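You operate a simulated robot arm through the tools that you are given. There is no shell and no other tool. Be economical: measure what you need, move in short steps, check, and stop when the job is done.

You run a simulated two-armed robot. Do the job below in one go: nothing can be reset, and whatever is moved stays where it is left.

Task
Seat the hole template on the blank plate, hold it and chalk the hole line through it.
Fine: chalk from the chalk pad; the marker goes back in its stand, the template on its slats. Set down upright: chalk marker. A coat counts when it lies all over at full strength: go over it till it gets no stronger.
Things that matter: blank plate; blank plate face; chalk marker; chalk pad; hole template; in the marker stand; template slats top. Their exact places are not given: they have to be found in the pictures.

Only the result counts: the job must be done as asked and must still hold three seconds after the hand-in. Knocking over, shifting, dropping, spilling or breaking anything else fails it.

Robot
Two 6-joint arms with two-finger parallel grippers on one trunk, on a base that drives. Base frame: it is fixed to the floor where the robot stands at the start and does not move with it; the origin is under the middle of the robot, x ahead of it, y to its left, z up. Units: mm, degrees, N and s.
The left shoulder is at the start at [70, 166, 1445], the right one opposite. With the tool pointing down near the work surface each hand reaches from about 340 to 780 mm from the robot's upright axis, wherever it stands, measured 20 degrees to its own side. Places, roughly: blank plate face [500, 100, 800]; chalk pad [700, -100, 800]; in the marker stand [700, 0, 800]; template slats top [500, -100, 800]. Payload 3.91 kg a hand.
Tool frame (each hand has its own): the origin (TCP) lies between the finger pads and is the grasp point; the fingertips stand 30 mm ahead of it; z points along the fingers, y is the line along which they close. Largest opening 110 mm; finger width 20, thickness 10; the body of the gripper, 48 by 112 mm, starts 55 mm behind the TCP.
Orientation is that of the tool frame in the base frame, as [roll, pitch, yaw] about the fixed x, y, z axes, in that order (R = Rz(yaw) Ry(pitch) Rx(roll)). With the fingers straight down and closing along the base's y, the tool's x points along the base's -x, its y along +y and its z along -z.

Tools
- The arms move only by the tool apply_moves. It takes "left_rows", "right_rows" or both (then of equal length, played together; a hand with none holds still); each is a list of rows, each a list of 2 entries, a list of its own where there are three numbers: the shift along the base's x, y, z in cm, then the turn, a rotation vector about the base's x, y, z in degrees. In form: [[[x, y, z], [rx, ry, rz]], ...]. A call has 1 to 8 rows; each row shifts and turns the commanded pose from where the row before left it. "left_grip" and "right_grip" are, for a hand that has rows, the opening in per cent of the stroke, from 0 (shut) to 100 (fully open), set as the call begins (left out, the last holds). Rows are played at 5 a second. More than 50 mm and 8.6 degrees between two rows, or a gripper value outside its range, and nothing of the call is played. Where a pose cannot be reached the arm comes as near as it can. A force on the tool above 40 N (or 10 N above the force at the start of the call, whichever is more), or a blocked arm, ends the call early, and 0.2 s more pass. The fingers move at their own pace (about 108 mm/s each) and stop on an object; they squeeze with about 22 N. The grip force told is the motor's: it shows also when the fingers shut on nothing. Time passes only in rows, and 0.2 s behind the last, so rows that do not move let the fingers close. It gives the time, the measured TCP pose, the force on the tool (base axes), the opening and the grip force at its end, in the units of the frame above (readings bear some noise), with the torque about the TCP (base axes, N m) and any sound that the robot's microphone picked up.
- Cameras (640 x 400 px; columns grow to the right, rows downward): "scene" is now at [116.7, -3.5, 1635]; the picture's right is [-0.05, -1.00, 0.00], its down [-0.87, 0.04, -0.50] and it looks along [0.49, -0.02, -0.87] (base axes); focal length 274 px, centre (320, 200). "left" rides on the left gripper at [77, -7, -114] in its tool frame; the picture's right is [0.09, 1.00, 0.00], its down [-0.80, 0.07, -0.59] and it looks along [-0.59, 0.05, 0.80] (tool axes); focal length 270 px, centre (320, 200). "right" rides on the right gripper at [77, 7, -114] in its tool frame; the picture's right is [-0.09, 1.00, 0.00], its down [-0.80, -0.07, -0.59] and it looks along [-0.59, -0.05, 0.80] (tool axes); focal length 270 px, centre (320, 200).
- camera(camera): a new picture of that camera. It takes no simulated time.
- lift_body(by): slides the trunk up (or, below 0, down) by that many mm; the arms and the scene camera ride with it, the base frame stays. It gives what a move gives, with no picture.
- steer(legs): drives the robot by 1 to 6 legs, each [ahead, left, turn to the left] in mm, mm and degrees, along the robot's own axes; the way and the turn of a leg run together, so that a leg with both is an arc; at most 1500 mm and 180 degrees a leg. The arms and the cameras ride along, it lands a little off, and it stops where it bumps. It gives what a move gives.
- head_to(pan, tilt): turns the head with the scene camera to pan (to the left, within 86 degrees either way) and tilt (down, from -29 to 69), counted from straight ahead of the robot. It gives what a move gives.
- measure_at(camera, pixels): for up to 12 pixels [column, row] of the newest picture of that camera ("zoom" is the newest enlarged one), the place [x, y, z] in the base frame of the surface seen there, good to about 3 mm. It takes no simulated time.
- inspect(camera, box): a new picture of the part [left, top, right, bottom] of that camera's present view, enlarged. It takes no simulated time.
- sign_off(): hands the job in; it is judged then, once.

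Go step by step. Measure first, check grasps and placings, and put right what went wrong. The budget is 80 turns and 62 pictures, counting those below and the enlarged ones. Unless the task says otherwise, let go and move clear before handing in, and close with one line.

The tools are called as name(argument=value, ...) on one line, values as JSON. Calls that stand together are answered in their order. apply_moves: Moves the arms, as the interface text tells. Its arguments: {"type":"object","properties":{"left_rows":{"type":"array"},"left_grip":{"type":"number"},"right_rows":{"type":"array"},"right_grip":{"type":"number"}},"required":[]} The other tools are called the same way: lift_body (by) slides the trunk up or down; steer (legs) drives the base; head_to (pan, tilt) turns the head that bears the scene camera; camera (camera) takes a picture; measure_at (camera, pixels) gives the place of the surface under pixels of a picture; inspect (camera, box) takes an enlarged picture of a part of a camera's view; sign_off () hands the job in.

At the start:

```text
time: 0.0
left_tool_pos: [533.9, 284.9, 999.6]
left_tool_rot: [-180.0, 0.1, -180.0]
left_contact_force: [0.3, -0.1, -0.2]
left_torque: [-0.01, 0.0, 0.0]
left_opening: 109.8
left_grip_force: 0.1
right_tool_pos: [576.6, -181.3, 999.8]
right_tool_rot: [-180.0, -0.1, -179.9]
right_contact_force: [-0.2, 0.2, 0.1]
right_torque: [0.02, 0.02, 0.02]
right_opening: 109.9
right_grip_force: 0.1
trunk travel left (down, up): [-940.0, 0.0]
robot x, y, heading: [-2.1, -2.4, 0.0]
head pan, tilt: [-2.7, 60.3]
```

scene: 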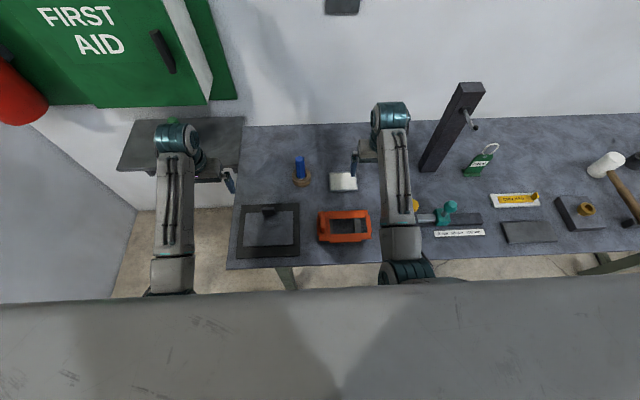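
right: 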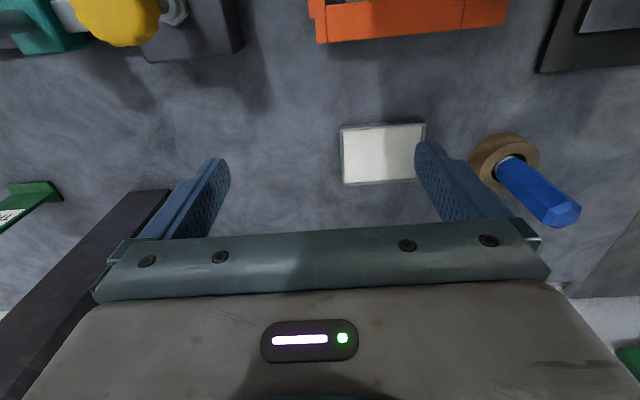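
left: 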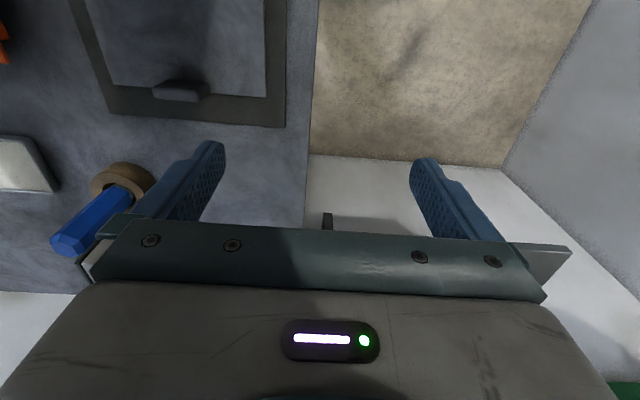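

The scene shows the marker (300,170), white pad (343,182), an orange frame at (344,226) and the dark-framed plate at (268,230). I'll enlarge these.

inspect(camera="scene", box=[220, 140, 400, 280])

measure_at(camera="scene", pixels=[[300, 160], [301, 182], [343, 183], [343, 215], [345, 228], [323, 230], [366, 222], [268, 230], [267, 210], [240, 230], [295, 230], [310, 205]])

```text
2.86 times, centred on (310, 210) of scene
```

zoom: 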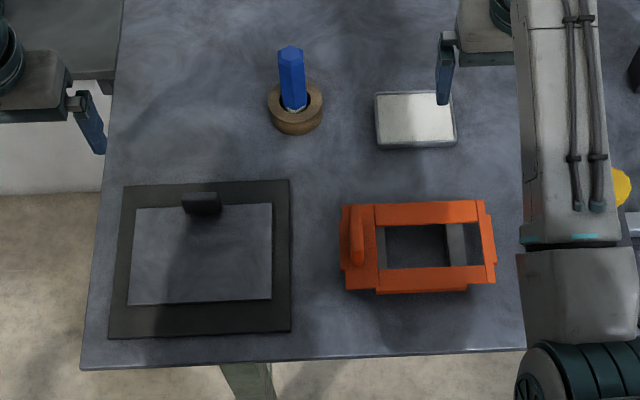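

```text
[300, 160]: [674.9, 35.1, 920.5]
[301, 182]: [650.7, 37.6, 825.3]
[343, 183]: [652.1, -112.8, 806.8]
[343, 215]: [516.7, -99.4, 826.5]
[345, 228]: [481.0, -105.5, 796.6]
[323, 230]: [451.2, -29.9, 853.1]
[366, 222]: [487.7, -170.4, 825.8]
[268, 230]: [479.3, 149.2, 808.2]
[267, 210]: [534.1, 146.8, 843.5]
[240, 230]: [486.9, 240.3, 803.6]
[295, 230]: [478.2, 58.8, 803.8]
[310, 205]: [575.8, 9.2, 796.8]
```

The template (orange) has a raised fin on its left and the plate has a dark stop at the far edge. I'll zoom on each to get their outlines.

inspect(camera="scene", box=[308, 190, 384, 250])

measure_at(camera="zoom", pixels=[[100, 140], [95, 240], [145, 290], [440, 310], [500, 120], [245, 155], [230, 275], [450, 130], [470, 270], [180, 100], [300, 220], [410, 210]])

inspect(camera="scene", box=[228, 194, 308, 264])

```text
6.67 times, centred on (346, 220) of scene
```

zoom: 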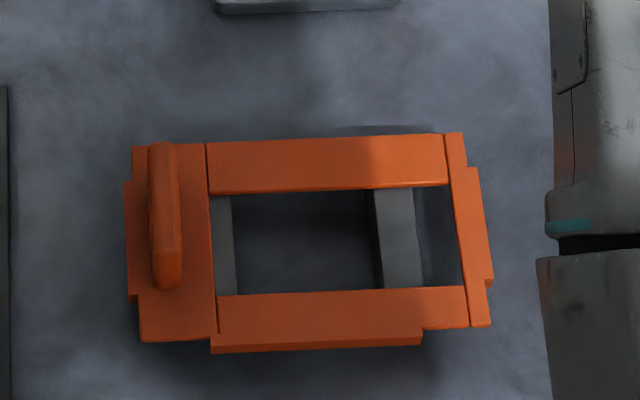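

```text
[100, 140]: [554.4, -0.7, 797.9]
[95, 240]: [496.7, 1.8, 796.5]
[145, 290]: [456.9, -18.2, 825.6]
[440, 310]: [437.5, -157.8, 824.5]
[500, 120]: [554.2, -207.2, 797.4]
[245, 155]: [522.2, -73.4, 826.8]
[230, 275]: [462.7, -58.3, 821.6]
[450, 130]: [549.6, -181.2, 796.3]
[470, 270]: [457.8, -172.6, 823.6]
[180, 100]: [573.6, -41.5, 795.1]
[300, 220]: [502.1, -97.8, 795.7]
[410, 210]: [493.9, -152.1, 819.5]
```

```text
5.71 times, centred on (268, 229) of scene
```

zoom: 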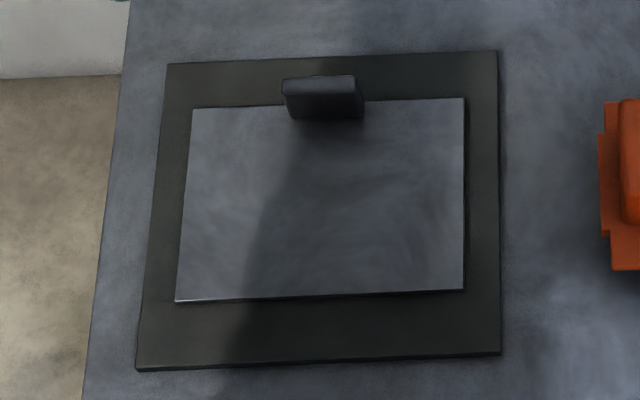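

Template is a frame with skirt tabs on left, right and front sides and a fin handle. Now the plate and template corners.

measure_at(camera="zoom", pixels=[[194, 112], [462, 101], [461, 287], [180, 298], [320, 295], [460, 200], [286, 85], [352, 80], [356, 112], [295, 115], [170, 66], [496, 352]])

inspect(camera="scene", box=[308, 190, 384, 250])

measure_at(camera="zoom", pixels=[[136, 150], [128, 186], [132, 296], [143, 336], [215, 340], [418, 335], [485, 322], [488, 280], [475, 170], [460, 138], [162, 150], [167, 275]])

camera(camera="scene")

```text
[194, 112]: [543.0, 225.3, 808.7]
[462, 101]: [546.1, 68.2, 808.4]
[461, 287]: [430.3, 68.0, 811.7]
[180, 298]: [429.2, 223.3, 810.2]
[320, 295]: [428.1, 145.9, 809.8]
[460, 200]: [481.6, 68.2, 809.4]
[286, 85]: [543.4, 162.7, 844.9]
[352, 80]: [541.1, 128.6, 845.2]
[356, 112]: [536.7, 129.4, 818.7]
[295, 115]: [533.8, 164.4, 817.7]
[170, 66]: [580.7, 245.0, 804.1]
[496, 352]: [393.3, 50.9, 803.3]
```

```text
6.67 times, centred on (346, 220) of scene
```

zoom: 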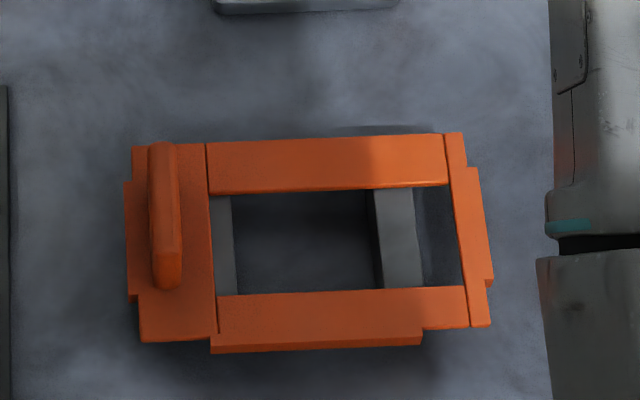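

```text
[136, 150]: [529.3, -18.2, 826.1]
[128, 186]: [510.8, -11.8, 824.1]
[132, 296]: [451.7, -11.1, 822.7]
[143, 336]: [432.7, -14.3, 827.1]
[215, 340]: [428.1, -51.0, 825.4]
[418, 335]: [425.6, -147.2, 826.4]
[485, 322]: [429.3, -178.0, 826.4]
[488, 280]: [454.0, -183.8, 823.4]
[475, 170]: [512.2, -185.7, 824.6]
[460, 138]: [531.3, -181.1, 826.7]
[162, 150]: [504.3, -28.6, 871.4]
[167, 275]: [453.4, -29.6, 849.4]
```

```text
54 pictures are left
```

scene: 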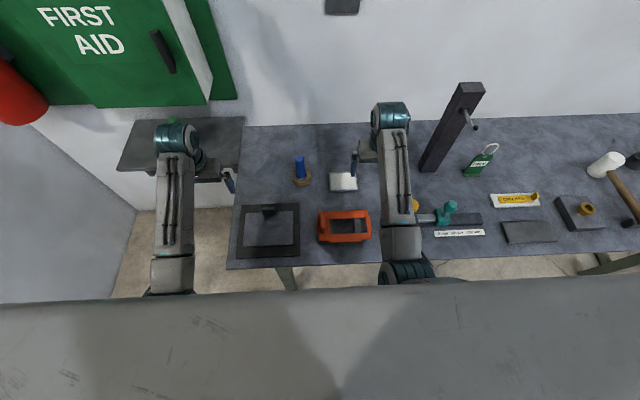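

Geometry is clear: fin at y≈-30, x 453–505, top z≈871; plate centre y≈147; stop front face at x≈535. The left hand will grip the fin tilted 50° toward the robot, leaving the window free for the right hand. I'll move the left hand above the fin with that tilt.

apply_moves(left_rows=[[[-0.8, -3.95, -0.4], [0, -6.25, 0]], [[-0.8, -3.95, -0.4], [0, -6.25, 0]], [[-0.8, -3.95, -0.4], [0, -6.25, 0]], [[-0.8, -3.95, -0.4], [0, -6.25, 0]], [[-0.8, -3.95, -0.4], [0, -6.25, 0]], [[-0.8, -3.95, -0.4], [0, -6.25, 0]], [[-0.8, -3.95, -0.4], [0, -6.25, 0]], [[-0.8, -3.95, -0.4], [0, -6.25, 0]]], left_grip=60)

camera(camera="scene")

camera(camera="left")

```text
time: 1.2
left_tool_pos: [509.0, 193.9, 972.8]
left_tool_rot: [169.4, 29.6, 174.3]
left_contact_force: [-0.1, -0.9, -0.8]
left_torque: [0.01, 0.02, 0.01]
left_opening: 65.7
left_grip_force: 0.0
left hand out of reach, approached as far as the arm can: row 5
right_tool_pos: [576.0, -180.0, 1001.0]
right_tool_rot: [-179.9, 0.0, 180.0]
right_contact_force: [0.3, -0.5, 0.4]
right_torque: [0.0, 0.0, -0.02]
right_opening: 110.2
right_grip_force: 0.1
trunk travel left (down, up): [-940.0, 0.0]
robot x, y, heading: [-1.1, -1.6, -0.0]
head pan, tilt: [-2.7, 60.3]
stopped in row 5 (left hand): the arm was blocked; the commanded pose is now the measured one
```

```text
53 pictures are left
```

scene: 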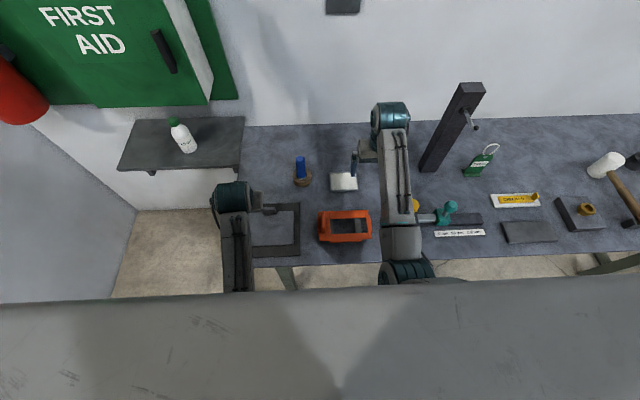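

```text
52 pictures are left
```

left: 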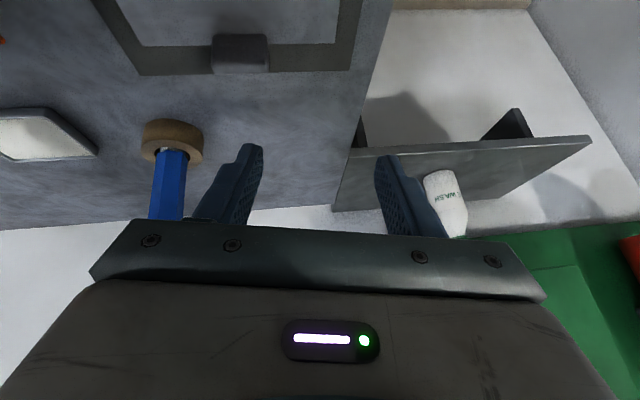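

The left arm ran out of reach at row 5: too folded. I'll raise both hands, back the robot 150 mm and lower the trunk 150 mm to give room for the tilted grasp.

apply_moves(left_rows=[[[0, 0, 3.5], [0, 0, 0]], [[0, 0, 3.5], [0, 0, 0]], [[0, 0, 3.5], [0, 0, 0]], [[0, 0, 3.5], [0, 0, 0]]], right_rows=[[[0, 0, 3.5], [0, 0, 0]], [[0, 0, 3.5], [0, 0, 0]], [[0, 0, 3.5], [0, 0, 0]], [[0, 0, 3.5], [0, 0, 0]]])

steer(legs=[[-150, 0, 0]])

lift_body(by=-150)

```text
time: 2.4
left_tool_pos: [502.7, 228.8, 1102.4]
left_tool_rot: [164.0, 27.9, 172.1]
left_contact_force: [-0.8, 0.8, 0.5]
left_torque: [0.0, 0.03, 0.0]
left_opening: 65.9
left_grip_force: 0.1
right_tool_pos: [623.1, -166.0, 1050.4]
right_tool_rot: [-179.8, 0.2, 180.0]
right_contact_force: [0.6, 0.6, 1.1]
right_torque: [0.02, 0.0, 0.0]
right_opening: 110.1
right_grip_force: 0.0
right hand out of reach, approached as far as the arm can: row 1, 2, 3, 4
trunk travel left (down, up): [-940.0, 0.0]
robot x, y, heading: [0.2, 1.5, -0.1]
head pan, tilt: [-2.7, 60.3]
stopped in row 4 (left hand): the arm was blocked; the commanded pose is now the measured one
```

```text
time: 3.8
left_tool_pos: [355.6, 226.3, 1099.8]
left_tool_rot: [163.9, 27.7, 172.0]
left_contact_force: [0.0, -0.9, -0.1]
left_torque: [0.0, -0.02, 0.04]
left_opening: 65.9
left_grip_force: 0.0
right_tool_pos: [475.6, -166.8, 1048.6]
right_tool_rot: [179.9, 0.1, 179.9]
right_contact_force: [-0.2, 0.5, -0.2]
right_torque: [0.0, 0.01, -0.01]
right_opening: 110.1
right_grip_force: 0.0
trunk travel left (down, up): [-940.0, 0.0]
robot x, y, heading: [-151.3, -1.3, -0.3]
head pan, tilt: [-2.7, 60.3]
```

```text
time: 5.5
left_tool_pos: [353.4, 225.6, 952.0]
left_tool_rot: [164.0, 27.9, 172.0]
left_contact_force: [0.7, -0.1, -0.4]
left_torque: [0.0, -0.03, -0.01]
left_opening: 66.1
left_grip_force: 0.1
right_tool_pos: [473.6, -165.1, 899.9]
right_tool_rot: [180.0, 0.2, 179.8]
right_contact_force: [-0.8, 0.4, -0.6]
right_torque: [-0.01, 0.04, 0.01]
right_opening: 109.9
right_grip_force: 0.0
trunk travel left (down, up): [-790.0, 150.0]
robot x, y, heading: [-150.3, 0.2, -0.1]
head pan, tilt: [-2.7, 60.3]
```

Readings show that working higher relative to the shoulder pushes the reach outward, so I'll put the trunk back up and keep only the retreat. Then I'll try the tilted approach.

lift_body(by=150)

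apply_moves(left_rows=[[[2, -2, -2], [0, 0, 0]], [[2, -3, -2], [0, 0, 0]], [[2, -3, -2], [0, 0, 0]], [[2, -4, -2], [0, 0, 0]], [[2, -4, -2], [0, 0, 0]]], right_rows=[[[0, -1, -1], [0, 0, 0]], [[0, -1, -1], [0, 0, 0]], [[0, -1, -1], [0, 0, 0]], [[0, -1, -1], [0, 0, 0]], [[0, -1, -1], [0, 0, 0]]])

```text
time: 7.2
left_tool_pos: [352.9, 226.3, 1101.2]
left_tool_rot: [164.1, 27.8, 172.1]
left_contact_force: [-0.3, -0.3, -0.2]
left_torque: [-0.02, 0.0, 0.05]
left_opening: 65.9
left_grip_force: 0.1
right_tool_pos: [472.9, -166.2, 1050.1]
right_tool_rot: [180.0, 0.2, 179.9]
right_contact_force: [0.8, 0.8, 0.4]
right_torque: [0.03, 0.0, -0.01]
right_opening: 109.8
right_grip_force: 0.1
trunk travel left (down, up): [-940.0, 0.0]
robot x, y, heading: [-151.3, -1.3, -0.1]
head pan, tilt: [-2.7, 60.3]
```

```text
time: 8.1
left_tool_pos: [402.2, 230.2, 1029.3]
left_tool_rot: [154.1, 25.3, 168.7]
left_contact_force: [1.8, 0.3, -0.4]
left_torque: [0.02, -0.02, 0.02]
left_opening: 66.1
left_grip_force: 0.1
left hand out of reach, approached as far as the arm can: row 3
right_tool_pos: [473.7, -195.5, 1022.5]
right_tool_rot: [-179.8, 0.1, 179.8]
right_contact_force: [-0.1, 0.2, -0.2]
right_torque: [0.02, 0.04, -0.01]
right_opening: 110.2
right_grip_force: 0.1
trunk travel left (down, up): [-940.0, 0.0]
robot x, y, heading: [-150.8, 0.2, -0.0]
head pan, tilt: [-2.7, 60.3]
stopped in row 3 (left hand): the arm was blocked; the commanded pose is now the measured one
```

The left arm is twisting at a joint limit. I'll straighten the left hand back to vertical while moving forward, then go over toward the fin and see what tilt is possible there.

apply_moves(left_rows=[[[2, 0, 0], [-4.6, 5.4, 1]], [[2, 0, 0], [-4.6, 5.4, 1]], [[2, 0, 0], [-4.6, 5.4, 1]], [[2, 0, -1], [-4.6, 5.4, 1]], [[2, 0, -1], [-4.6, 5.4, 1]]])

apply_moves(left_rows=[[[0, -4, -1], [0, 0, 0]], [[0, -4, -1], [0, 0, 0]], [[0, -4, -1], [0, 0, 0]], [[0, -4, -1], [0, 0, 0]], [[0, -4, -1], [0, 0, 0]], [[0, -4, -1], [0, 0, 0]], [[-1, -1, -1], [0, 0, 0]]])

```text
time: 9.2
left_tool_pos: [502.2, 230.9, 1008.5]
left_tool_rot: [-179.5, 0.0, 179.8]
left_contact_force: [-0.5, -0.4, -0.9]
left_torque: [-0.03, 0.02, 0.01]
left_opening: 65.9
left_grip_force: 0.2
right_tool_pos: [473.9, -193.0, 1020.7]
right_tool_rot: [-179.9, 0.1, 179.9]
right_contact_force: [0.0, -0.3, 0.3]
right_torque: [-0.05, 0.03, 0.0]
right_opening: 110.0
right_grip_force: 0.0
trunk travel left (down, up): [-940.0, 0.0]
robot x, y, heading: [-151.2, 0.2, 0.1]
head pan, tilt: [-2.7, 60.3]
```

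```text
time: 11.1
left_tool_pos: [514.1, 48.2, 930.9]
left_tool_rot: [176.6, 1.1, -177.5]
left_contact_force: [0.0, 0.0, 0.1]
left_torque: [0.0, -0.01, 0.02]
left_opening: 65.7
left_grip_force: 0.0
left hand out of reach, approached as far as the arm can: row 7
right_tool_pos: [473.5, -194.5, 1021.8]
right_tool_rot: [-179.8, 0.2, 179.9]
right_contact_force: [-0.2, -0.2, 0.6]
right_torque: [0.01, -0.02, 0.01]
right_opening: 110.0
right_grip_force: 0.1
trunk travel left (down, up): [-940.0, 0.0]
robot x, y, heading: [-147.2, 1.1, 0.0]
head pan, tilt: [-2.7, 60.3]
stopped in row 7 (left hand): the arm was blocked; the commanded pose is now the measured one
```

The left hand stops near y=48, so inward reach is limited. I'll probe whether that limit eases farther out.

apply_moves(left_rows=[[[4, 0, 0], [0, 0, 0]], [[4, 0, 0], [0, 0, 0]], [[0, -3, -1], [0, 0, 0]], [[0, -3, 0], [0, 0, 0]], [[0, -3, 0], [0, 0, 0]]])

camera(camera="scene")

```text
time: 12.2
left_tool_pos: [572.9, -15.4, 935.0]
left_tool_rot: [176.7, 1.0, -177.6]
left_contact_force: [-0.3, 0.6, 0.0]
left_torque: [0.0, -0.05, 0.02]
left_opening: 66.2
left_grip_force: 0.1
left hand out of reach, approached as far as the arm can: row 3, 4, 5
right_tool_pos: [473.8, -194.8, 1021.1]
right_tool_rot: [-180.0, 0.2, 179.8]
right_contact_force: [0.4, 0.1, -0.7]
right_torque: [0.07, 0.02, 0.02]
right_opening: 110.0
right_grip_force: 0.1
trunk travel left (down, up): [-940.0, 0.0]
robot x, y, heading: [-151.6, -5.5, 0.0]
head pan, tilt: [-2.7, 60.3]
```

```text
51 pictures are left
```

scene: 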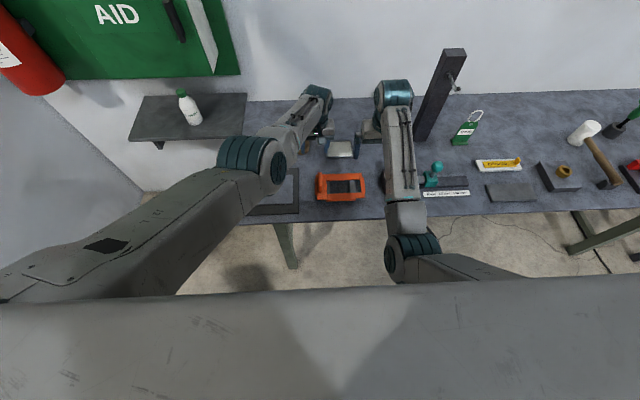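

The limits fit an inward shoulder-yaw limit (~17°) and outer reach ~670 mm from the shoulder, so I'll use the base's sideways drive rather than reaching across. First I check the tall post near the right hand's path and the marker/stand geometry.

measure_at(camera="scene", pixels=[[455, 52], [447, 70], [424, 138], [452, 88], [438, 168], [460, 183], [465, 135], [340, 150], [354, 147]])

camera(camera="left")

camera(camera="right")

```text
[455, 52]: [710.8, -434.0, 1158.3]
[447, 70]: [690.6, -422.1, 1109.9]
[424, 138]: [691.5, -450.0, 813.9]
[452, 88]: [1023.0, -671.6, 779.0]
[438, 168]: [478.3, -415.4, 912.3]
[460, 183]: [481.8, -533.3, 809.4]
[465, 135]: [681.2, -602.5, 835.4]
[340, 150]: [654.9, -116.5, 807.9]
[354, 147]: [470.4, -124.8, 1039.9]
```

```text
50 pictures are left
```

left: 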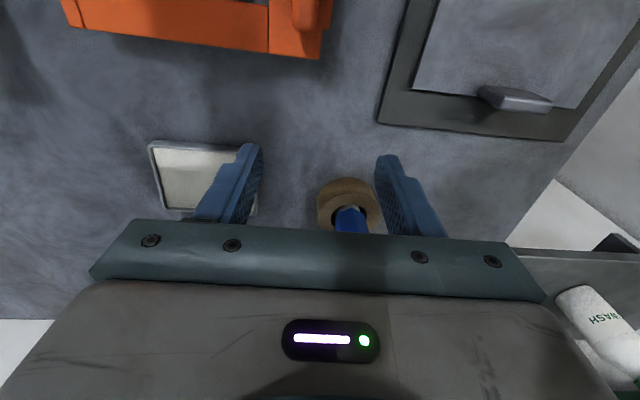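

```text
49 pictures are left
```

right: 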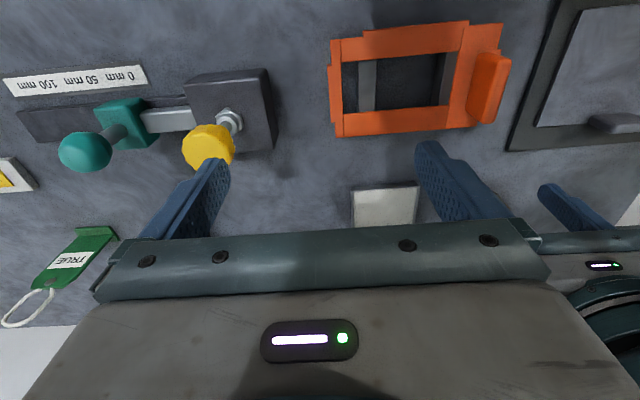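

The post at (690,-430) stays clear of the right hand at (594,-345). I'll pull the left hand back and up and square it, then drive ahead 120 and right 150.

apply_moves(left_rows=[[[-3, 2, 2], [-1.1, 0.3, -0.8]], [[-3, 2, 2], [-1.1, 0.3, -0.8]], [[-3, 2, 2], [-1.1, 0.4, -0.8]]])

steer(legs=[[0, -150, 0], [120, 0, 0]])

```text
time: 13.2
left_tool_pos: [509.0, 77.3, 1014.2]
left_tool_rot: [177.7, 2.5, -178.8]
left_contact_force: [-0.1, -1.1, 0.3]
left_torque: [-0.04, -0.02, -0.01]
left_opening: 66.1
left_grip_force: 0.1
right_tool_pos: [473.3, -194.5, 1021.9]
right_tool_rot: [-179.8, 0.1, 179.9]
right_contact_force: [-0.5, 0.2, 0.4]
right_torque: [-0.02, 0.01, -0.02]
right_opening: 109.7
right_grip_force: 0.0
trunk travel left (down, up): [-940.0, 0.0]
robot x, y, heading: [-149.9, -0.3, -0.1]
head pan, tilt: [-2.7, 60.3]
stopped in row 3 (left hand): the arm was blocked; the commanded pose is now the measured one
```

```text
time: 15.5
left_tool_pos: [626.3, -72.1, 1014.7]
left_tool_rot: [177.8, 2.4, -178.6]
left_contact_force: [0.3, -0.5, -0.1]
left_torque: [0.03, 0.0, 0.0]
left_opening: 66.0
left_grip_force: 0.0
right_tool_pos: [592.4, -342.7, 1023.6]
right_tool_rot: [-180.0, 0.3, -180.0]
right_contact_force: [-0.2, -0.6, -0.4]
right_torque: [0.02, -0.04, 0.05]
right_opening: 110.0
right_grip_force: 0.0
trunk travel left (down, up): [-940.0, 0.0]
robot x, y, heading: [-29.6, -150.4, 0.1]
head pan, tilt: [-2.7, 60.3]
```

Blocking is actually an inner limit at high z, so I'll work lower. Moving the left hand down toward just above the fin.

apply_moves(left_rows=[[[-2.2, 1.4, -2.8], [-0.75, 0.8, -0.45]], [[-2.2, 1.4, -2.8], [-0.75, 0.8, -0.45]], [[-2.2, 1.4, -2.8], [-0.75, 0.8, -0.45]], [[-2.5, 0, -0.5], [0, 0, 0]], [[-2.7, 0, -0.5], [0, 0, 0]], [[-3, 0, -0.5], [0, 0, 0]], [[0, 0, 0], [0, 0, 0]]])

camera(camera="left")

camera(camera="scene")

```text
time: 17.3
left_tool_pos: [486.9, -3.8, 914.9]
left_tool_rot: [177.6, 0.8, -179.6]
left_contact_force: [-0.7, -0.8, -0.2]
left_torque: [0.04, 0.0, 0.0]
left_opening: 66.0
left_grip_force: 0.1
right_tool_pos: [593.6, -342.3, 1022.8]
right_tool_rot: [-179.9, 0.1, -179.9]
right_contact_force: [0.4, -0.4, -0.2]
right_torque: [0.01, -0.01, 0.02]
right_opening: 110.1
right_grip_force: 0.0
trunk travel left (down, up): [-940.0, 0.0]
robot x, y, heading: [-32.0, -153.6, 0.1]
head pan, tilt: [-2.7, 60.3]
stopped in row 7 (left hand): the arm was blocked; the commanded pose is now the measured one
```

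```text
48 pictures are left
```

left: 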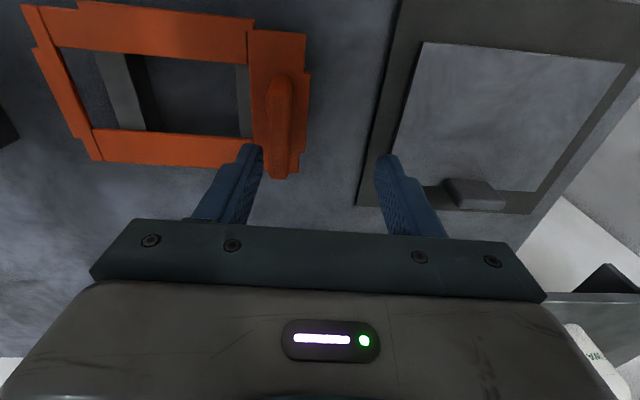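

```text
47 pictures are left
```

scene: 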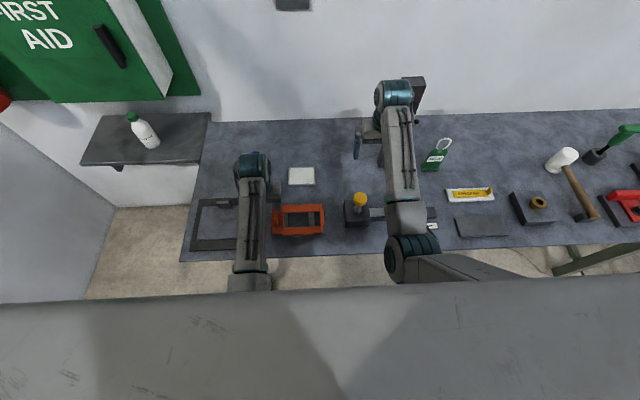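

The hand stopped short at y=-4, x=487 (wanted -30, 478). To understand the limit I probe inward motion from farther out, all in free air.

apply_moves(left_rows=[[[3, 0, 0], [0.8, 0, 0]], [[3, 0, 0], [0.8, 0, 0]], [[3, 0, 0], [0.8, 0, 0]], [[0, 0, 0], [0, 0, 0]], [[0, 0, 0], [0, 0, 0]]])

apply_moves(left_rows=[[[0, -2.5, 0], [0, 0, 0]], [[0, -2.5, 0], [0, 0, 0]], [[0, -2.5, 0], [0, 0, 0]], [[0, -2.5, 0], [0, 0, 0]], [[0, -2.5, 0], [0, 0, 0]], [[0, 0, 0], [0, 0, 0]], [[0, 0, 0], [0, 0, 0]]])

```text
time: 18.5
left_tool_pos: [575.8, -7.0, 916.8]
left_tool_rot: [175.4, 0.7, -179.5]
left_contact_force: [-0.1, -0.4, -0.1]
left_torque: [-0.01, 0.0, -0.01]
left_opening: 66.3
left_grip_force: 0.0
right_tool_pos: [594.6, -342.5, 1023.3]
right_tool_rot: [-179.9, 0.2, -179.9]
right_contact_force: [0.0, 0.2, 0.3]
right_torque: [0.02, 0.0, 0.02]
right_opening: 109.7
right_grip_force: 0.1
trunk travel left (down, up): [-940.0, 0.0]
robot x, y, heading: [-27.6, -148.8, 0.3]
head pan, tilt: [-2.7, 60.3]
```

```text
time: 19.7
left_tool_pos: [590.2, -20.3, 896.4]
left_tool_rot: [167.9, 1.1, -176.2]
left_contact_force: [0.1, -0.8, 0.4]
left_torque: [0.03, -0.05, 0.04]
left_opening: 66.2
left_grip_force: 0.1
right_tool_pos: [592.9, -342.0, 1022.4]
right_tool_rot: [-179.8, 0.0, -179.9]
right_contact_force: [-0.6, -0.2, -0.1]
right_torque: [0.03, 0.03, 0.02]
right_opening: 110.3
right_grip_force: 0.1
trunk travel left (down, up): [-940.0, 0.0]
robot x, y, heading: [-26.6, -153.1, 0.0]
head pan, tilt: [-2.7, 60.3]
stopped in row 6 (left hand): the arm was blocked; the commanded pose is now the measured one
```

Inward motion is limited even in free air, but outward poses are fine. I'll square the hand while moving it outward, then shift the base right so the fin lies slightly outward of the left shoulder.

apply_moves(left_rows=[[[-1, 3, 0.5], [-3, 0.3, -0.9]], [[-1, 3, 0.5], [-3, 0.3, -0.9]], [[-1, 3, 0.5], [-3, 0.3, -0.9]], [[-1, 3, 0.5], [-3, 0.2, -0.9]], [[0, 0, 0], [0, 0, 0]]])

steer(legs=[[0, -140, 0]])

camera(camera="scene")

```text
time: 20.9
left_tool_pos: [546.6, 97.7, 916.9]
left_tool_rot: [179.9, -0.5, -179.7]
left_contact_force: [1.1, -0.1, 0.4]
left_torque: [0.0, 0.02, 0.02]
left_opening: 65.9
left_grip_force: 0.1
right_tool_pos: [593.8, -342.6, 1022.4]
right_tool_rot: [-180.0, 0.3, -179.9]
right_contact_force: [0.5, -0.6, -0.1]
right_torque: [-0.05, 0.02, 0.04]
right_opening: 109.9
right_grip_force: 0.1
trunk travel left (down, up): [-940.0, 0.0]
robot x, y, heading: [-31.4, -151.1, 0.1]
head pan, tilt: [-2.7, 60.3]
```

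```text
time: 21.9
left_tool_pos: [546.3, 57.7, 914.4]
left_tool_rot: [-179.9, -0.5, -179.4]
left_contact_force: [-0.4, 0.4, 1.0]
left_torque: [0.03, -0.02, 0.0]
left_opening: 66.1
left_grip_force: 0.1
right_tool_pos: [595.6, -369.6, 1024.1]
right_tool_rot: [178.9, 0.1, -179.0]
right_contact_force: [7.3, 27.6, 1.7]
right_torque: [-2.43, 0.46, 0.93]
right_opening: 110.0
right_grip_force: 0.1
trunk travel left (down, up): [-940.0, 0.0]
robot x, y, heading: [-27.7, -192.7, 0.5]
head pan, tilt: [-2.7, 60.3]
stopped in leg 1: the force on the tool passed its limit (the readings are from after the stop); the commanded pose is now the measured one
```

```text
46 pictures are left
```

scene: 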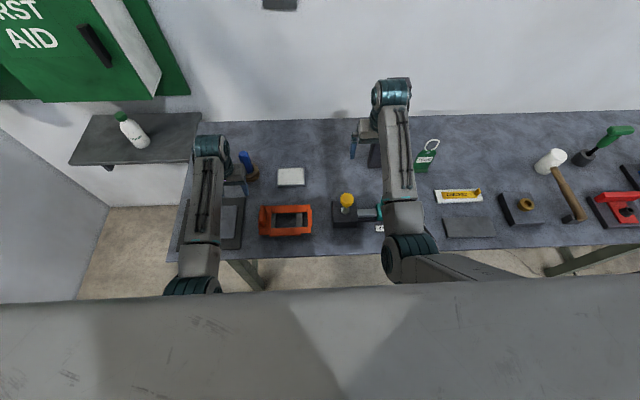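

The right hand bumped the dark post (27 N along y). I'll back off to the left at once and check the post.

steer(legs=[[0, 45, 0]])

camera(camera="scene")

camera(camera="right")

```text
time: 22.8
left_tool_pos: [547.6, 89.9, 919.0]
left_tool_rot: [179.6, -0.4, -179.8]
left_contact_force: [-0.7, 0.1, 0.3]
left_torque: [0.07, 0.01, 0.0]
left_opening: 66.0
left_grip_force: 0.1
right_tool_pos: [593.3, -342.5, 1021.0]
right_tool_rot: [178.5, 0.1, -179.4]
right_contact_force: [0.2, -1.6, 0.3]
right_torque: [0.07, -0.01, -0.01]
right_opening: 109.8
right_grip_force: 0.0
trunk travel left (down, up): [-940.0, 0.0]
robot x, y, heading: [-31.7, -147.0, 0.3]
head pan, tilt: [-2.7, 60.3]
```

```text
45 pictures are left
```

scene: 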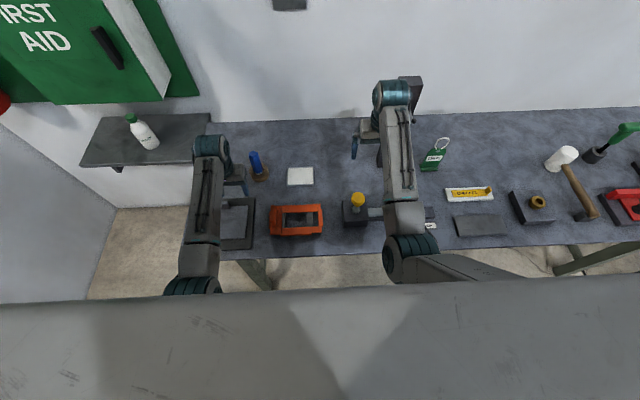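

```text
44 pictures are left
```

right: 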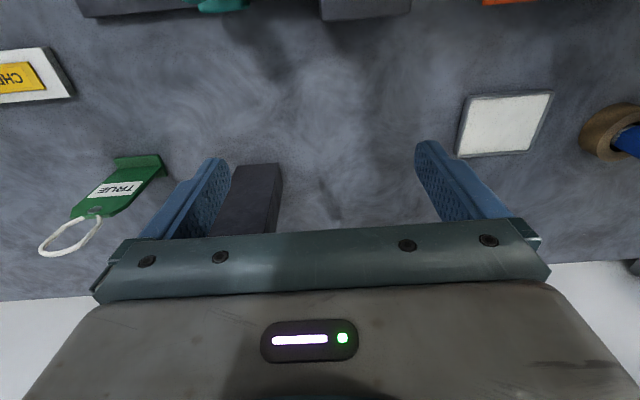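

The post appears upright; I check its foot position against the earlier reading (691,-450).

measure_at(camera="right", pixels=[[240, 168], [275, 168], [260, 200], [280, 166], [232, 164], [255, 175]])

measure_at(camera="scene", pixels=[[416, 80], [408, 79], [420, 86], [416, 98]])

```text
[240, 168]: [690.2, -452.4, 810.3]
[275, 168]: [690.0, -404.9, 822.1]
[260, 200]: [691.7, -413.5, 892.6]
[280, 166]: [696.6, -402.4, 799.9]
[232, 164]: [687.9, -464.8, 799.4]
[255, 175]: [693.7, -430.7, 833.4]
```

```text
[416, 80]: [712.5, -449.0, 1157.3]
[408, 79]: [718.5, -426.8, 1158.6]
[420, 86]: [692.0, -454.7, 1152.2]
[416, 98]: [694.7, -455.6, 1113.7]
```

Foot and top match the earlier values, so the post hasn't moved. I'll back away 120 mm first, then shift right 143 mm.

steer(legs=[[-120, 0, 0], [0, -143, 0]])

apply_moves(left_rows=[[[1.5, 0.6, 0], [0, 0, 0]], [[1.5, 0.6, 0], [0, 0, 0]], [[1.5, 0.6, 0], [0, 0, 0]], [[0, 0, 0], [0, 0, 0]]])

camera(camera="scene")

camera(camera="left")

```text
time: 24.9
left_tool_pos: [427.9, -39.7, 916.7]
left_tool_rot: [-179.9, -0.4, -179.5]
left_contact_force: [0.0, 0.5, 0.1]
left_torque: [-0.01, -0.04, -0.01]
left_opening: 65.8
left_grip_force: 0.0
right_tool_pos: [474.5, -471.0, 1024.2]
right_tool_rot: [179.3, 0.1, -179.3]
right_contact_force: [0.3, 0.3, 0.6]
right_torque: [-0.02, 0.0, -0.02]
right_opening: 109.9
right_grip_force: 0.1
trunk travel left (down, up): [-940.0, 0.0]
robot x, y, heading: [-146.1, -289.2, 0.4]
head pan, tilt: [-2.7, 60.3]
```

```text
time: 25.9
left_tool_pos: [474.1, -26.1, 915.5]
left_tool_rot: [179.9, -0.5, -179.5]
left_contact_force: [-0.4, -0.4, 0.7]
left_torque: [-0.01, -0.01, 0.01]
left_opening: 66.1
left_grip_force: 0.1
right_tool_pos: [477.3, -473.7, 1023.5]
right_tool_rot: [179.0, 0.1, -179.4]
right_contact_force: [-0.3, -0.6, 0.9]
right_torque: [-0.02, 0.03, 0.04]
right_opening: 110.0
right_grip_force: 0.1
trunk travel left (down, up): [-940.0, 0.0]
robot x, y, heading: [-142.2, -290.5, 0.1]
head pan, tilt: [-2.7, 60.3]
```

```text
43 pictures are left
```

scene: 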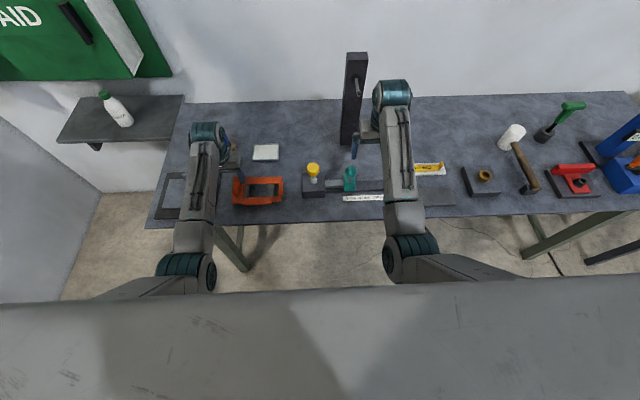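

```text
42 pictures are left
```

left: 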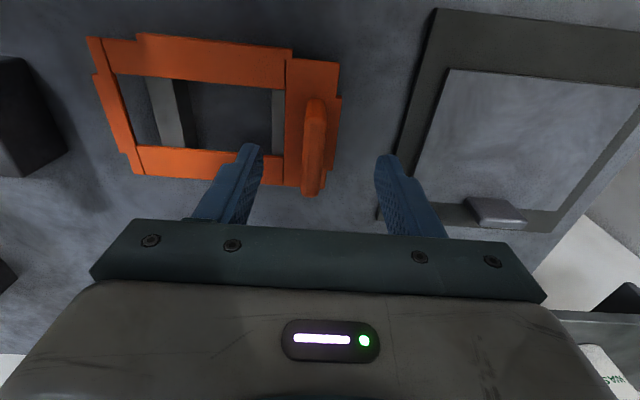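

The fin at (315,150) is now between the fingers. I measure fin, window and tabs from this view.

measure_at(camera="left", pixels=[[307, 120], [315, 100], [323, 140], [313, 165], [308, 190], [272, 150], [284, 90], [117, 75], [141, 150], [338, 70], [334, 150], [90, 40]])

inspect(camera="left", box=[80, 20, 360, 210])

```text
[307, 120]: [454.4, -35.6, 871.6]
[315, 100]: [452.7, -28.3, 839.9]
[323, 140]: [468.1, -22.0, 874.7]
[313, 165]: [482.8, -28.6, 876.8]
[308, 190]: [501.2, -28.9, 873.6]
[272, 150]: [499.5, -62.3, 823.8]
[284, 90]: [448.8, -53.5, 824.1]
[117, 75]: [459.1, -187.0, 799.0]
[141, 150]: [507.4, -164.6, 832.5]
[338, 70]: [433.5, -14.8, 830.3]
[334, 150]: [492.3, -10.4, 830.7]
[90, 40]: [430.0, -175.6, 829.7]
```

```text
2.11 times, centred on (220, 115) of left
```

zoom: 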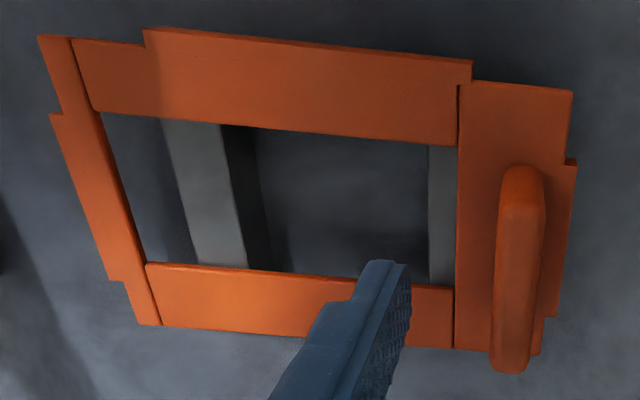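

Fin: x 452–503, y −36…−21, top ≈873; I centre at (478,−28.5), descend to z≈862 and close.

apply_moves(left_rows=[[[0.2, -0.12, -1.8], [0, 0, 0]], [[0.2, -0.12, -1.8], [0, 0, 0]], [[0, 0, -1.7], [0, 0, 0]], [[0, 0, 0], [0, 0, 0]]])

apply_moves(left_rows=[[[0, 0, 0], [0, 0, 0]], [[0, 0, 0], [0, 0, 0]], [[0, 0, 0], [0, 0, 0]], [[0, 0, 0], [0, 0, 0]]], left_grip=0)

```text
time: 26.9
left_tool_pos: [478.8, -26.6, 862.8]
left_tool_rot: [179.9, -0.5, -179.5]
left_contact_force: [-0.2, -0.1, 0.0]
left_torque: [-0.01, 0.01, 0.02]
left_opening: 66.0
left_grip_force: 0.0
right_tool_pos: [475.8, -472.6, 1023.4]
right_tool_rot: [179.1, 0.1, -179.3]
right_contact_force: [-0.1, -1.1, -0.2]
right_torque: [-0.02, 0.04, 0.01]
right_opening: 109.8
right_grip_force: 0.1
trunk travel left (down, up): [-940.0, 0.0]
robot x, y, heading: [-148.1, -291.0, 0.2]
head pan, tilt: [-2.7, 60.3]
```

```text
time: 27.9
left_tool_pos: [477.6, -26.6, 862.2]
left_tool_rot: [179.9, -0.5, -179.5]
left_contact_force: [-0.9, -0.8, 0.6]
left_torque: [-0.12, -0.05, -0.06]
left_opening: 13.5
left_grip_force: 21.8
right_tool_pos: [475.2, -475.1, 1022.9]
right_tool_rot: [179.0, 0.0, -179.3]
right_contact_force: [0.5, 0.2, 0.4]
right_torque: [0.03, -0.05, 0.0]
right_opening: 109.9
right_grip_force: 0.1
trunk travel left (down, up): [-940.0, 0.0]
robot x, y, heading: [-146.6, -290.3, 0.2]
head pan, tilt: [-2.7, 60.3]
```

Firm grip (13.5 mm, 21.8 N) at TCP (477.6,−26.6,862.2) — the return pose. Lifting 45 mm.

apply_moves(left_rows=[[[0, 0, 1], [0, 0, 0]], [[0, 0, 1.5], [0, 0, 0]], [[0, 0, 2], [0, 0, 0]], [[0, 0, 0], [0, 0, 0]]])

camera(camera="left")

inspect(camera="scene", box=[150, 120, 350, 245])

```text
time: 28.9
left_tool_pos: [478.0, -25.7, 907.9]
left_tool_rot: [179.9, -0.5, -179.6]
left_contact_force: [0.0, -0.2, -0.4]
left_torque: [0.02, 0.0, 0.01]
left_opening: 13.3
left_grip_force: 22.4
right_tool_pos: [475.6, -474.1, 1024.3]
right_tool_rot: [179.0, 0.0, -179.3]
right_contact_force: [-0.3, -0.1, -0.1]
right_torque: [0.02, 0.0, 0.01]
right_opening: 110.3
right_grip_force: 0.0
trunk travel left (down, up): [-940.0, 0.0]
robot x, y, heading: [-146.4, -293.4, 0.3]
head pan, tilt: [-2.7, 60.3]
```

```text
40 pictures are left
```

left: 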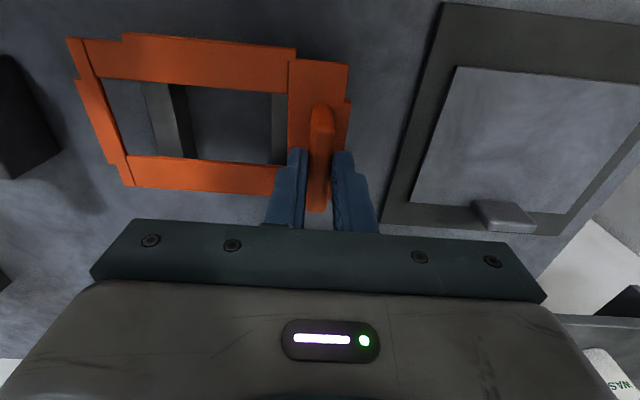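

```text
3.20 times, centred on (250, 182) of scene
```

zoom: 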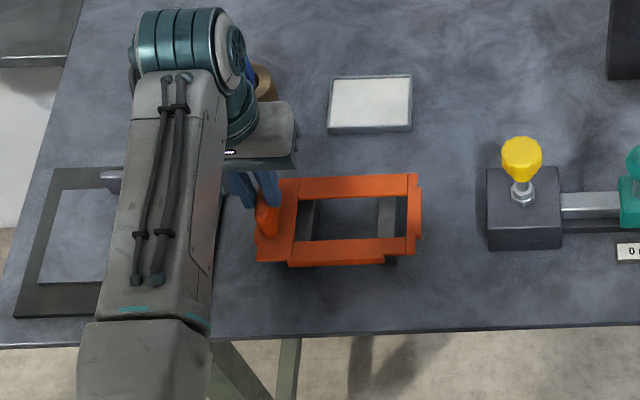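

Template lifts level. I'll drive left 335 mm carrying it, then bring the left hand back over the plate.

steer(legs=[[0, 335, 0]])

apply_moves(left_rows=[[[0, -3, 0], [0, 0, 0]], [[0, -3, 0], [0, 0, 0]], [[0, -2.5, 0], [0, 0, 0]], [[0, 0, 0], [0, 0, 0]], [[0, 0, 0], [0, 0, 0]]])

inspect(camera="scene", box=[150, 100, 390, 250])

```text
time: 31.1
left_tool_pos: [472.6, 316.1, 909.6]
left_tool_rot: [179.8, -0.4, -179.0]
left_contact_force: [0.0, 0.3, -1.2]
left_torque: [0.03, 0.0, -0.01]
left_opening: 13.3
left_grip_force: 21.9
right_tool_pos: [474.1, -131.9, 1022.4]
right_tool_rot: [179.0, 0.1, -178.9]
right_contact_force: [0.1, 0.0, 0.4]
right_torque: [0.05, 0.03, 0.04]
right_opening: 109.8
right_grip_force: 0.1
trunk travel left (down, up): [-940.0, 0.0]
robot x, y, heading: [-150.3, 47.1, 0.7]
head pan, tilt: [-2.7, 60.3]
```

```text
time: 32.3
left_tool_pos: [471.3, 230.4, 907.3]
left_tool_rot: [179.8, -0.5, -179.2]
left_contact_force: [-0.2, -0.6, -0.6]
left_torque: [0.04, 0.0, 0.02]
left_opening: 13.5
left_grip_force: 21.8
right_tool_pos: [473.4, -130.5, 1023.5]
right_tool_rot: [179.1, 0.2, -178.9]
right_contact_force: [0.7, 0.2, 0.0]
right_torque: [0.02, 0.02, -0.04]
right_opening: 110.1
right_grip_force: 0.0
trunk travel left (down, up): [-940.0, 0.0]
robot x, y, heading: [-152.1, 49.1, 0.6]
head pan, tilt: [-2.7, 60.3]
```

```text
2.67 times, centred on (270, 175) of scene
```

zoom: 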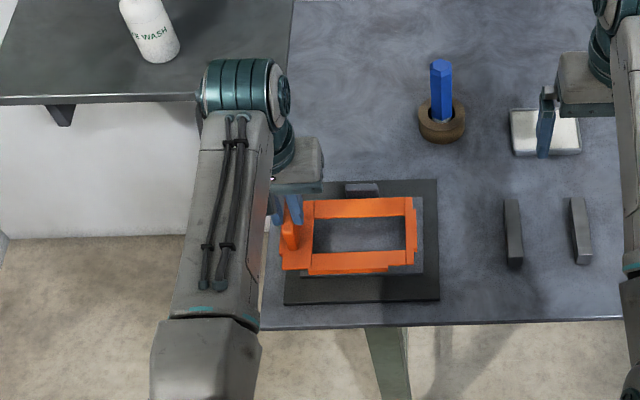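

Template is over the plate; slats visible at zoom (512,230),(580,225). I measure slat tops, template edges and stop before lowering.

measure_at(camera="zoom", pixels=[[512, 215], [513, 250], [578, 215], [583, 250], [360, 190], [412, 205], [360, 207], [413, 260], [340, 268], [416, 230], [420, 272], [442, 75]])

camera(camera="left")

```text
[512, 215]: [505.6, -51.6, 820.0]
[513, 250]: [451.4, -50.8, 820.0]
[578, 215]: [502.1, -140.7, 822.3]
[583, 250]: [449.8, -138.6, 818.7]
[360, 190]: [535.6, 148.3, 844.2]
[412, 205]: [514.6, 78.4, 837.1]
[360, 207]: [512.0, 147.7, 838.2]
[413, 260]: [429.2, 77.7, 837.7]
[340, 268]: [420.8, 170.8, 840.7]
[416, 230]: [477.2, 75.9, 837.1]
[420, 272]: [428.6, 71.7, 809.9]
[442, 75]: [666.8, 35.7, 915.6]
```

```text
37 pictures are left
```

left: 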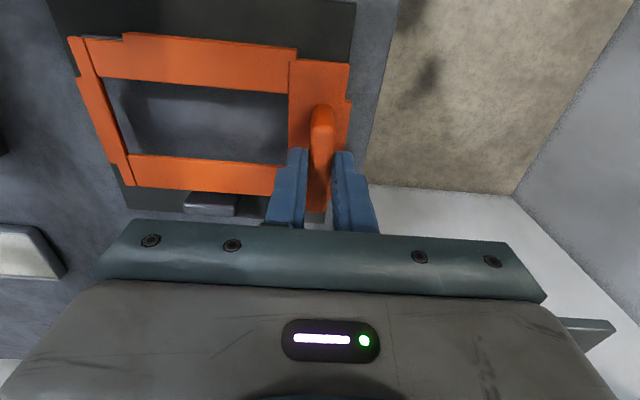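

Scene depths put the frame at z≈838, lower than the expected ≈871; I'll verify with the left camera.

measure_at(camera="left", pixels=[[322, 112], [322, 130], [320, 170], [316, 195], [300, 80], [320, 80], [200, 60], [200, 172], [110, 120], [347, 100], [210, 196], [317, 208]])

inspect(camera="scene", box=[240, 160, 325, 220])

```text
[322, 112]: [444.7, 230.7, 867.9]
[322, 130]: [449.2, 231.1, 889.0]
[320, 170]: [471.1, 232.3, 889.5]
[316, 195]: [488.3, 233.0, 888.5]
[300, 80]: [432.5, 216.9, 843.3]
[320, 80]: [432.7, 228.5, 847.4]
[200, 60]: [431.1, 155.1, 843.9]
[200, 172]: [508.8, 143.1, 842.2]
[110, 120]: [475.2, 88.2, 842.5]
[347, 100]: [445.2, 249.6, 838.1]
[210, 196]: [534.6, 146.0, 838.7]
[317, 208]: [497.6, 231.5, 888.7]
```

```text
6.67 times, centred on (282, 190) of scene
```

zoom: 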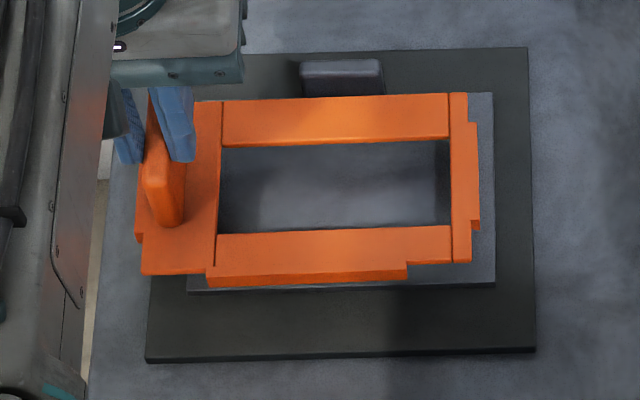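

The fin slid ~29 mm down in the fingers during lift, but has been stable since. I move to the aligned spot (y −12.5, x +1.3 mm) and lower in small steps.

apply_moves(left_rows=[[[0.06, -0.6, 0], [0, 0, 0]], [[0.06, -0.65, 0], [0, 0, 0]], [[0, 0, -0.4], [0, 0, 0]], [[0, 0, -0.4], [0, 0, 0]], [[0, 0, -0.4], [0, 0, 0]], [[0, 0, -0.3], [0, 0, 0]], [[0, 0, 0], [0, 0, 0]]])

inspect(camera="scene", box=[240, 160, 325, 220])

measure_at(camera="zoom", pixels=[[480, 150], [477, 215], [493, 150], [493, 270], [465, 255], [440, 258], [300, 280], [460, 100], [340, 105], [230, 290], [465, 100], [340, 88]])

```text
time: 33.9
left_tool_pos: [473.4, 218.5, 893.2]
left_tool_rot: [179.9, -0.5, -179.1]
left_contact_force: [0.6, 0.3, -1.5]
left_torque: [0.04, 0.0, 0.0]
left_opening: 13.4
left_grip_force: 22.0
right_tool_pos: [473.9, -131.6, 1022.5]
right_tool_rot: [179.0, 0.0, -178.9]
right_contact_force: [0.0, -0.2, 0.3]
right_torque: [0.02, -0.01, 0.05]
right_opening: 110.0
right_grip_force: 0.0
trunk travel left (down, up): [-940.0, 0.0]
robot x, y, heading: [-151.4, 49.3, 0.6]
head pan, tilt: [-2.7, 60.3]
```

```text
6.67 times, centred on (282, 190) of scene
```

zoom: 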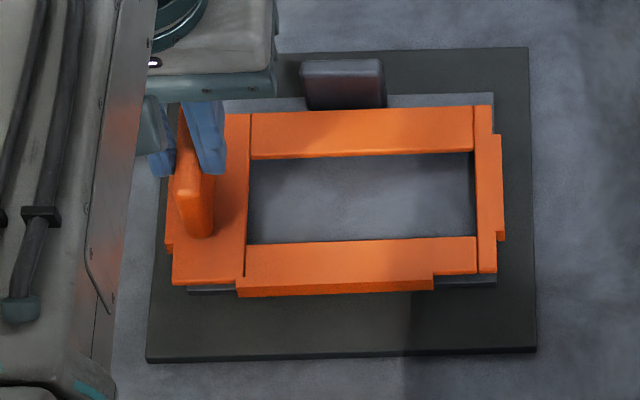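

```text
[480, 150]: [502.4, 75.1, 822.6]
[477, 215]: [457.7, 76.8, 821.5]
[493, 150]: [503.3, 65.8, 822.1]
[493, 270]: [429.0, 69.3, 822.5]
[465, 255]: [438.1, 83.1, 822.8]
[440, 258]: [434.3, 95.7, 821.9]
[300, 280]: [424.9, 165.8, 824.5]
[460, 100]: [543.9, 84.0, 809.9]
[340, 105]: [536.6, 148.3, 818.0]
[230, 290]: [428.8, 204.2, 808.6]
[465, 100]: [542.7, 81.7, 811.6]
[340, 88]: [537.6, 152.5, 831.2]
```

Comparing edges: the template's right rail is flush with the plate edge while the left overhangs ~7 mm, so it needs −3.4 mm in y and −0.5° yaw. I correct and lower to contact.

apply_moves(left_rows=[[[-0.05, -0.34, 0], [0, 0, -0.5]], [[0, 0, 0], [0, 0, 0]], [[0, 0, -0.2], [0, 0, 0]], [[0, 0, -0.2], [0, 0, 0]], [[0, 0, -0.2], [0, 0, 0]], [[0, 0, -0.2], [0, 0, 0]], [[0, 0, 0], [0, 0, 0]]])

inspect(camera="scene", box=[240, 160, 325, 220])

measure_at(camera="zoom", pixels=[[480, 150], [493, 200], [484, 265], [220, 270], [300, 280], [180, 275], [350, 130], [350, 250], [340, 105]])

```text
time: 35.5
left_tool_pos: [474.7, 215.2, 884.8]
left_tool_rot: [179.8, -0.5, -179.6]
left_contact_force: [-1.1, -0.4, -1.8]
left_torque: [0.03, 0.04, -0.14]
left_opening: 13.5
left_grip_force: 21.9
right_tool_pos: [473.6, -132.6, 1023.3]
right_tool_rot: [179.2, 0.1, -179.0]
right_contact_force: [-0.5, -0.2, -0.1]
right_torque: [0.0, 0.01, 0.01]
right_opening: 110.1
right_grip_force: 0.0
trunk travel left (down, up): [-940.0, 0.0]
robot x, y, heading: [-150.0, 47.0, 0.7]
head pan, tilt: [-2.7, 60.3]
```

```text
6.67 times, centred on (282, 190) of scene
```

zoom: 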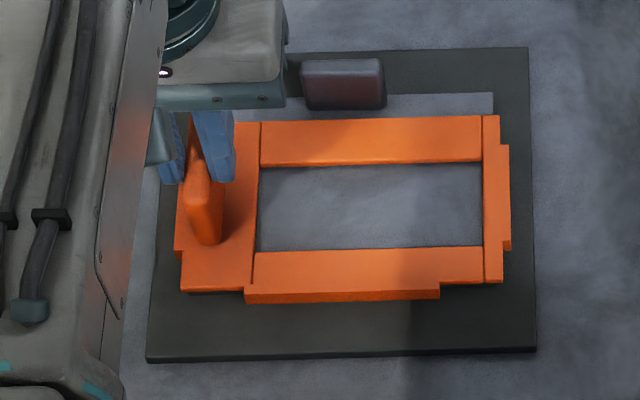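

```text
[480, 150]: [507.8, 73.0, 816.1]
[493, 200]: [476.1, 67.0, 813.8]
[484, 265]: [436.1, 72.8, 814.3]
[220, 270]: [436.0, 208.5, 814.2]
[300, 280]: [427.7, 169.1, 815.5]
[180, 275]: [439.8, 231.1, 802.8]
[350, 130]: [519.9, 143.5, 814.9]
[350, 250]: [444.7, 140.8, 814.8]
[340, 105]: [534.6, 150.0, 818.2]
```

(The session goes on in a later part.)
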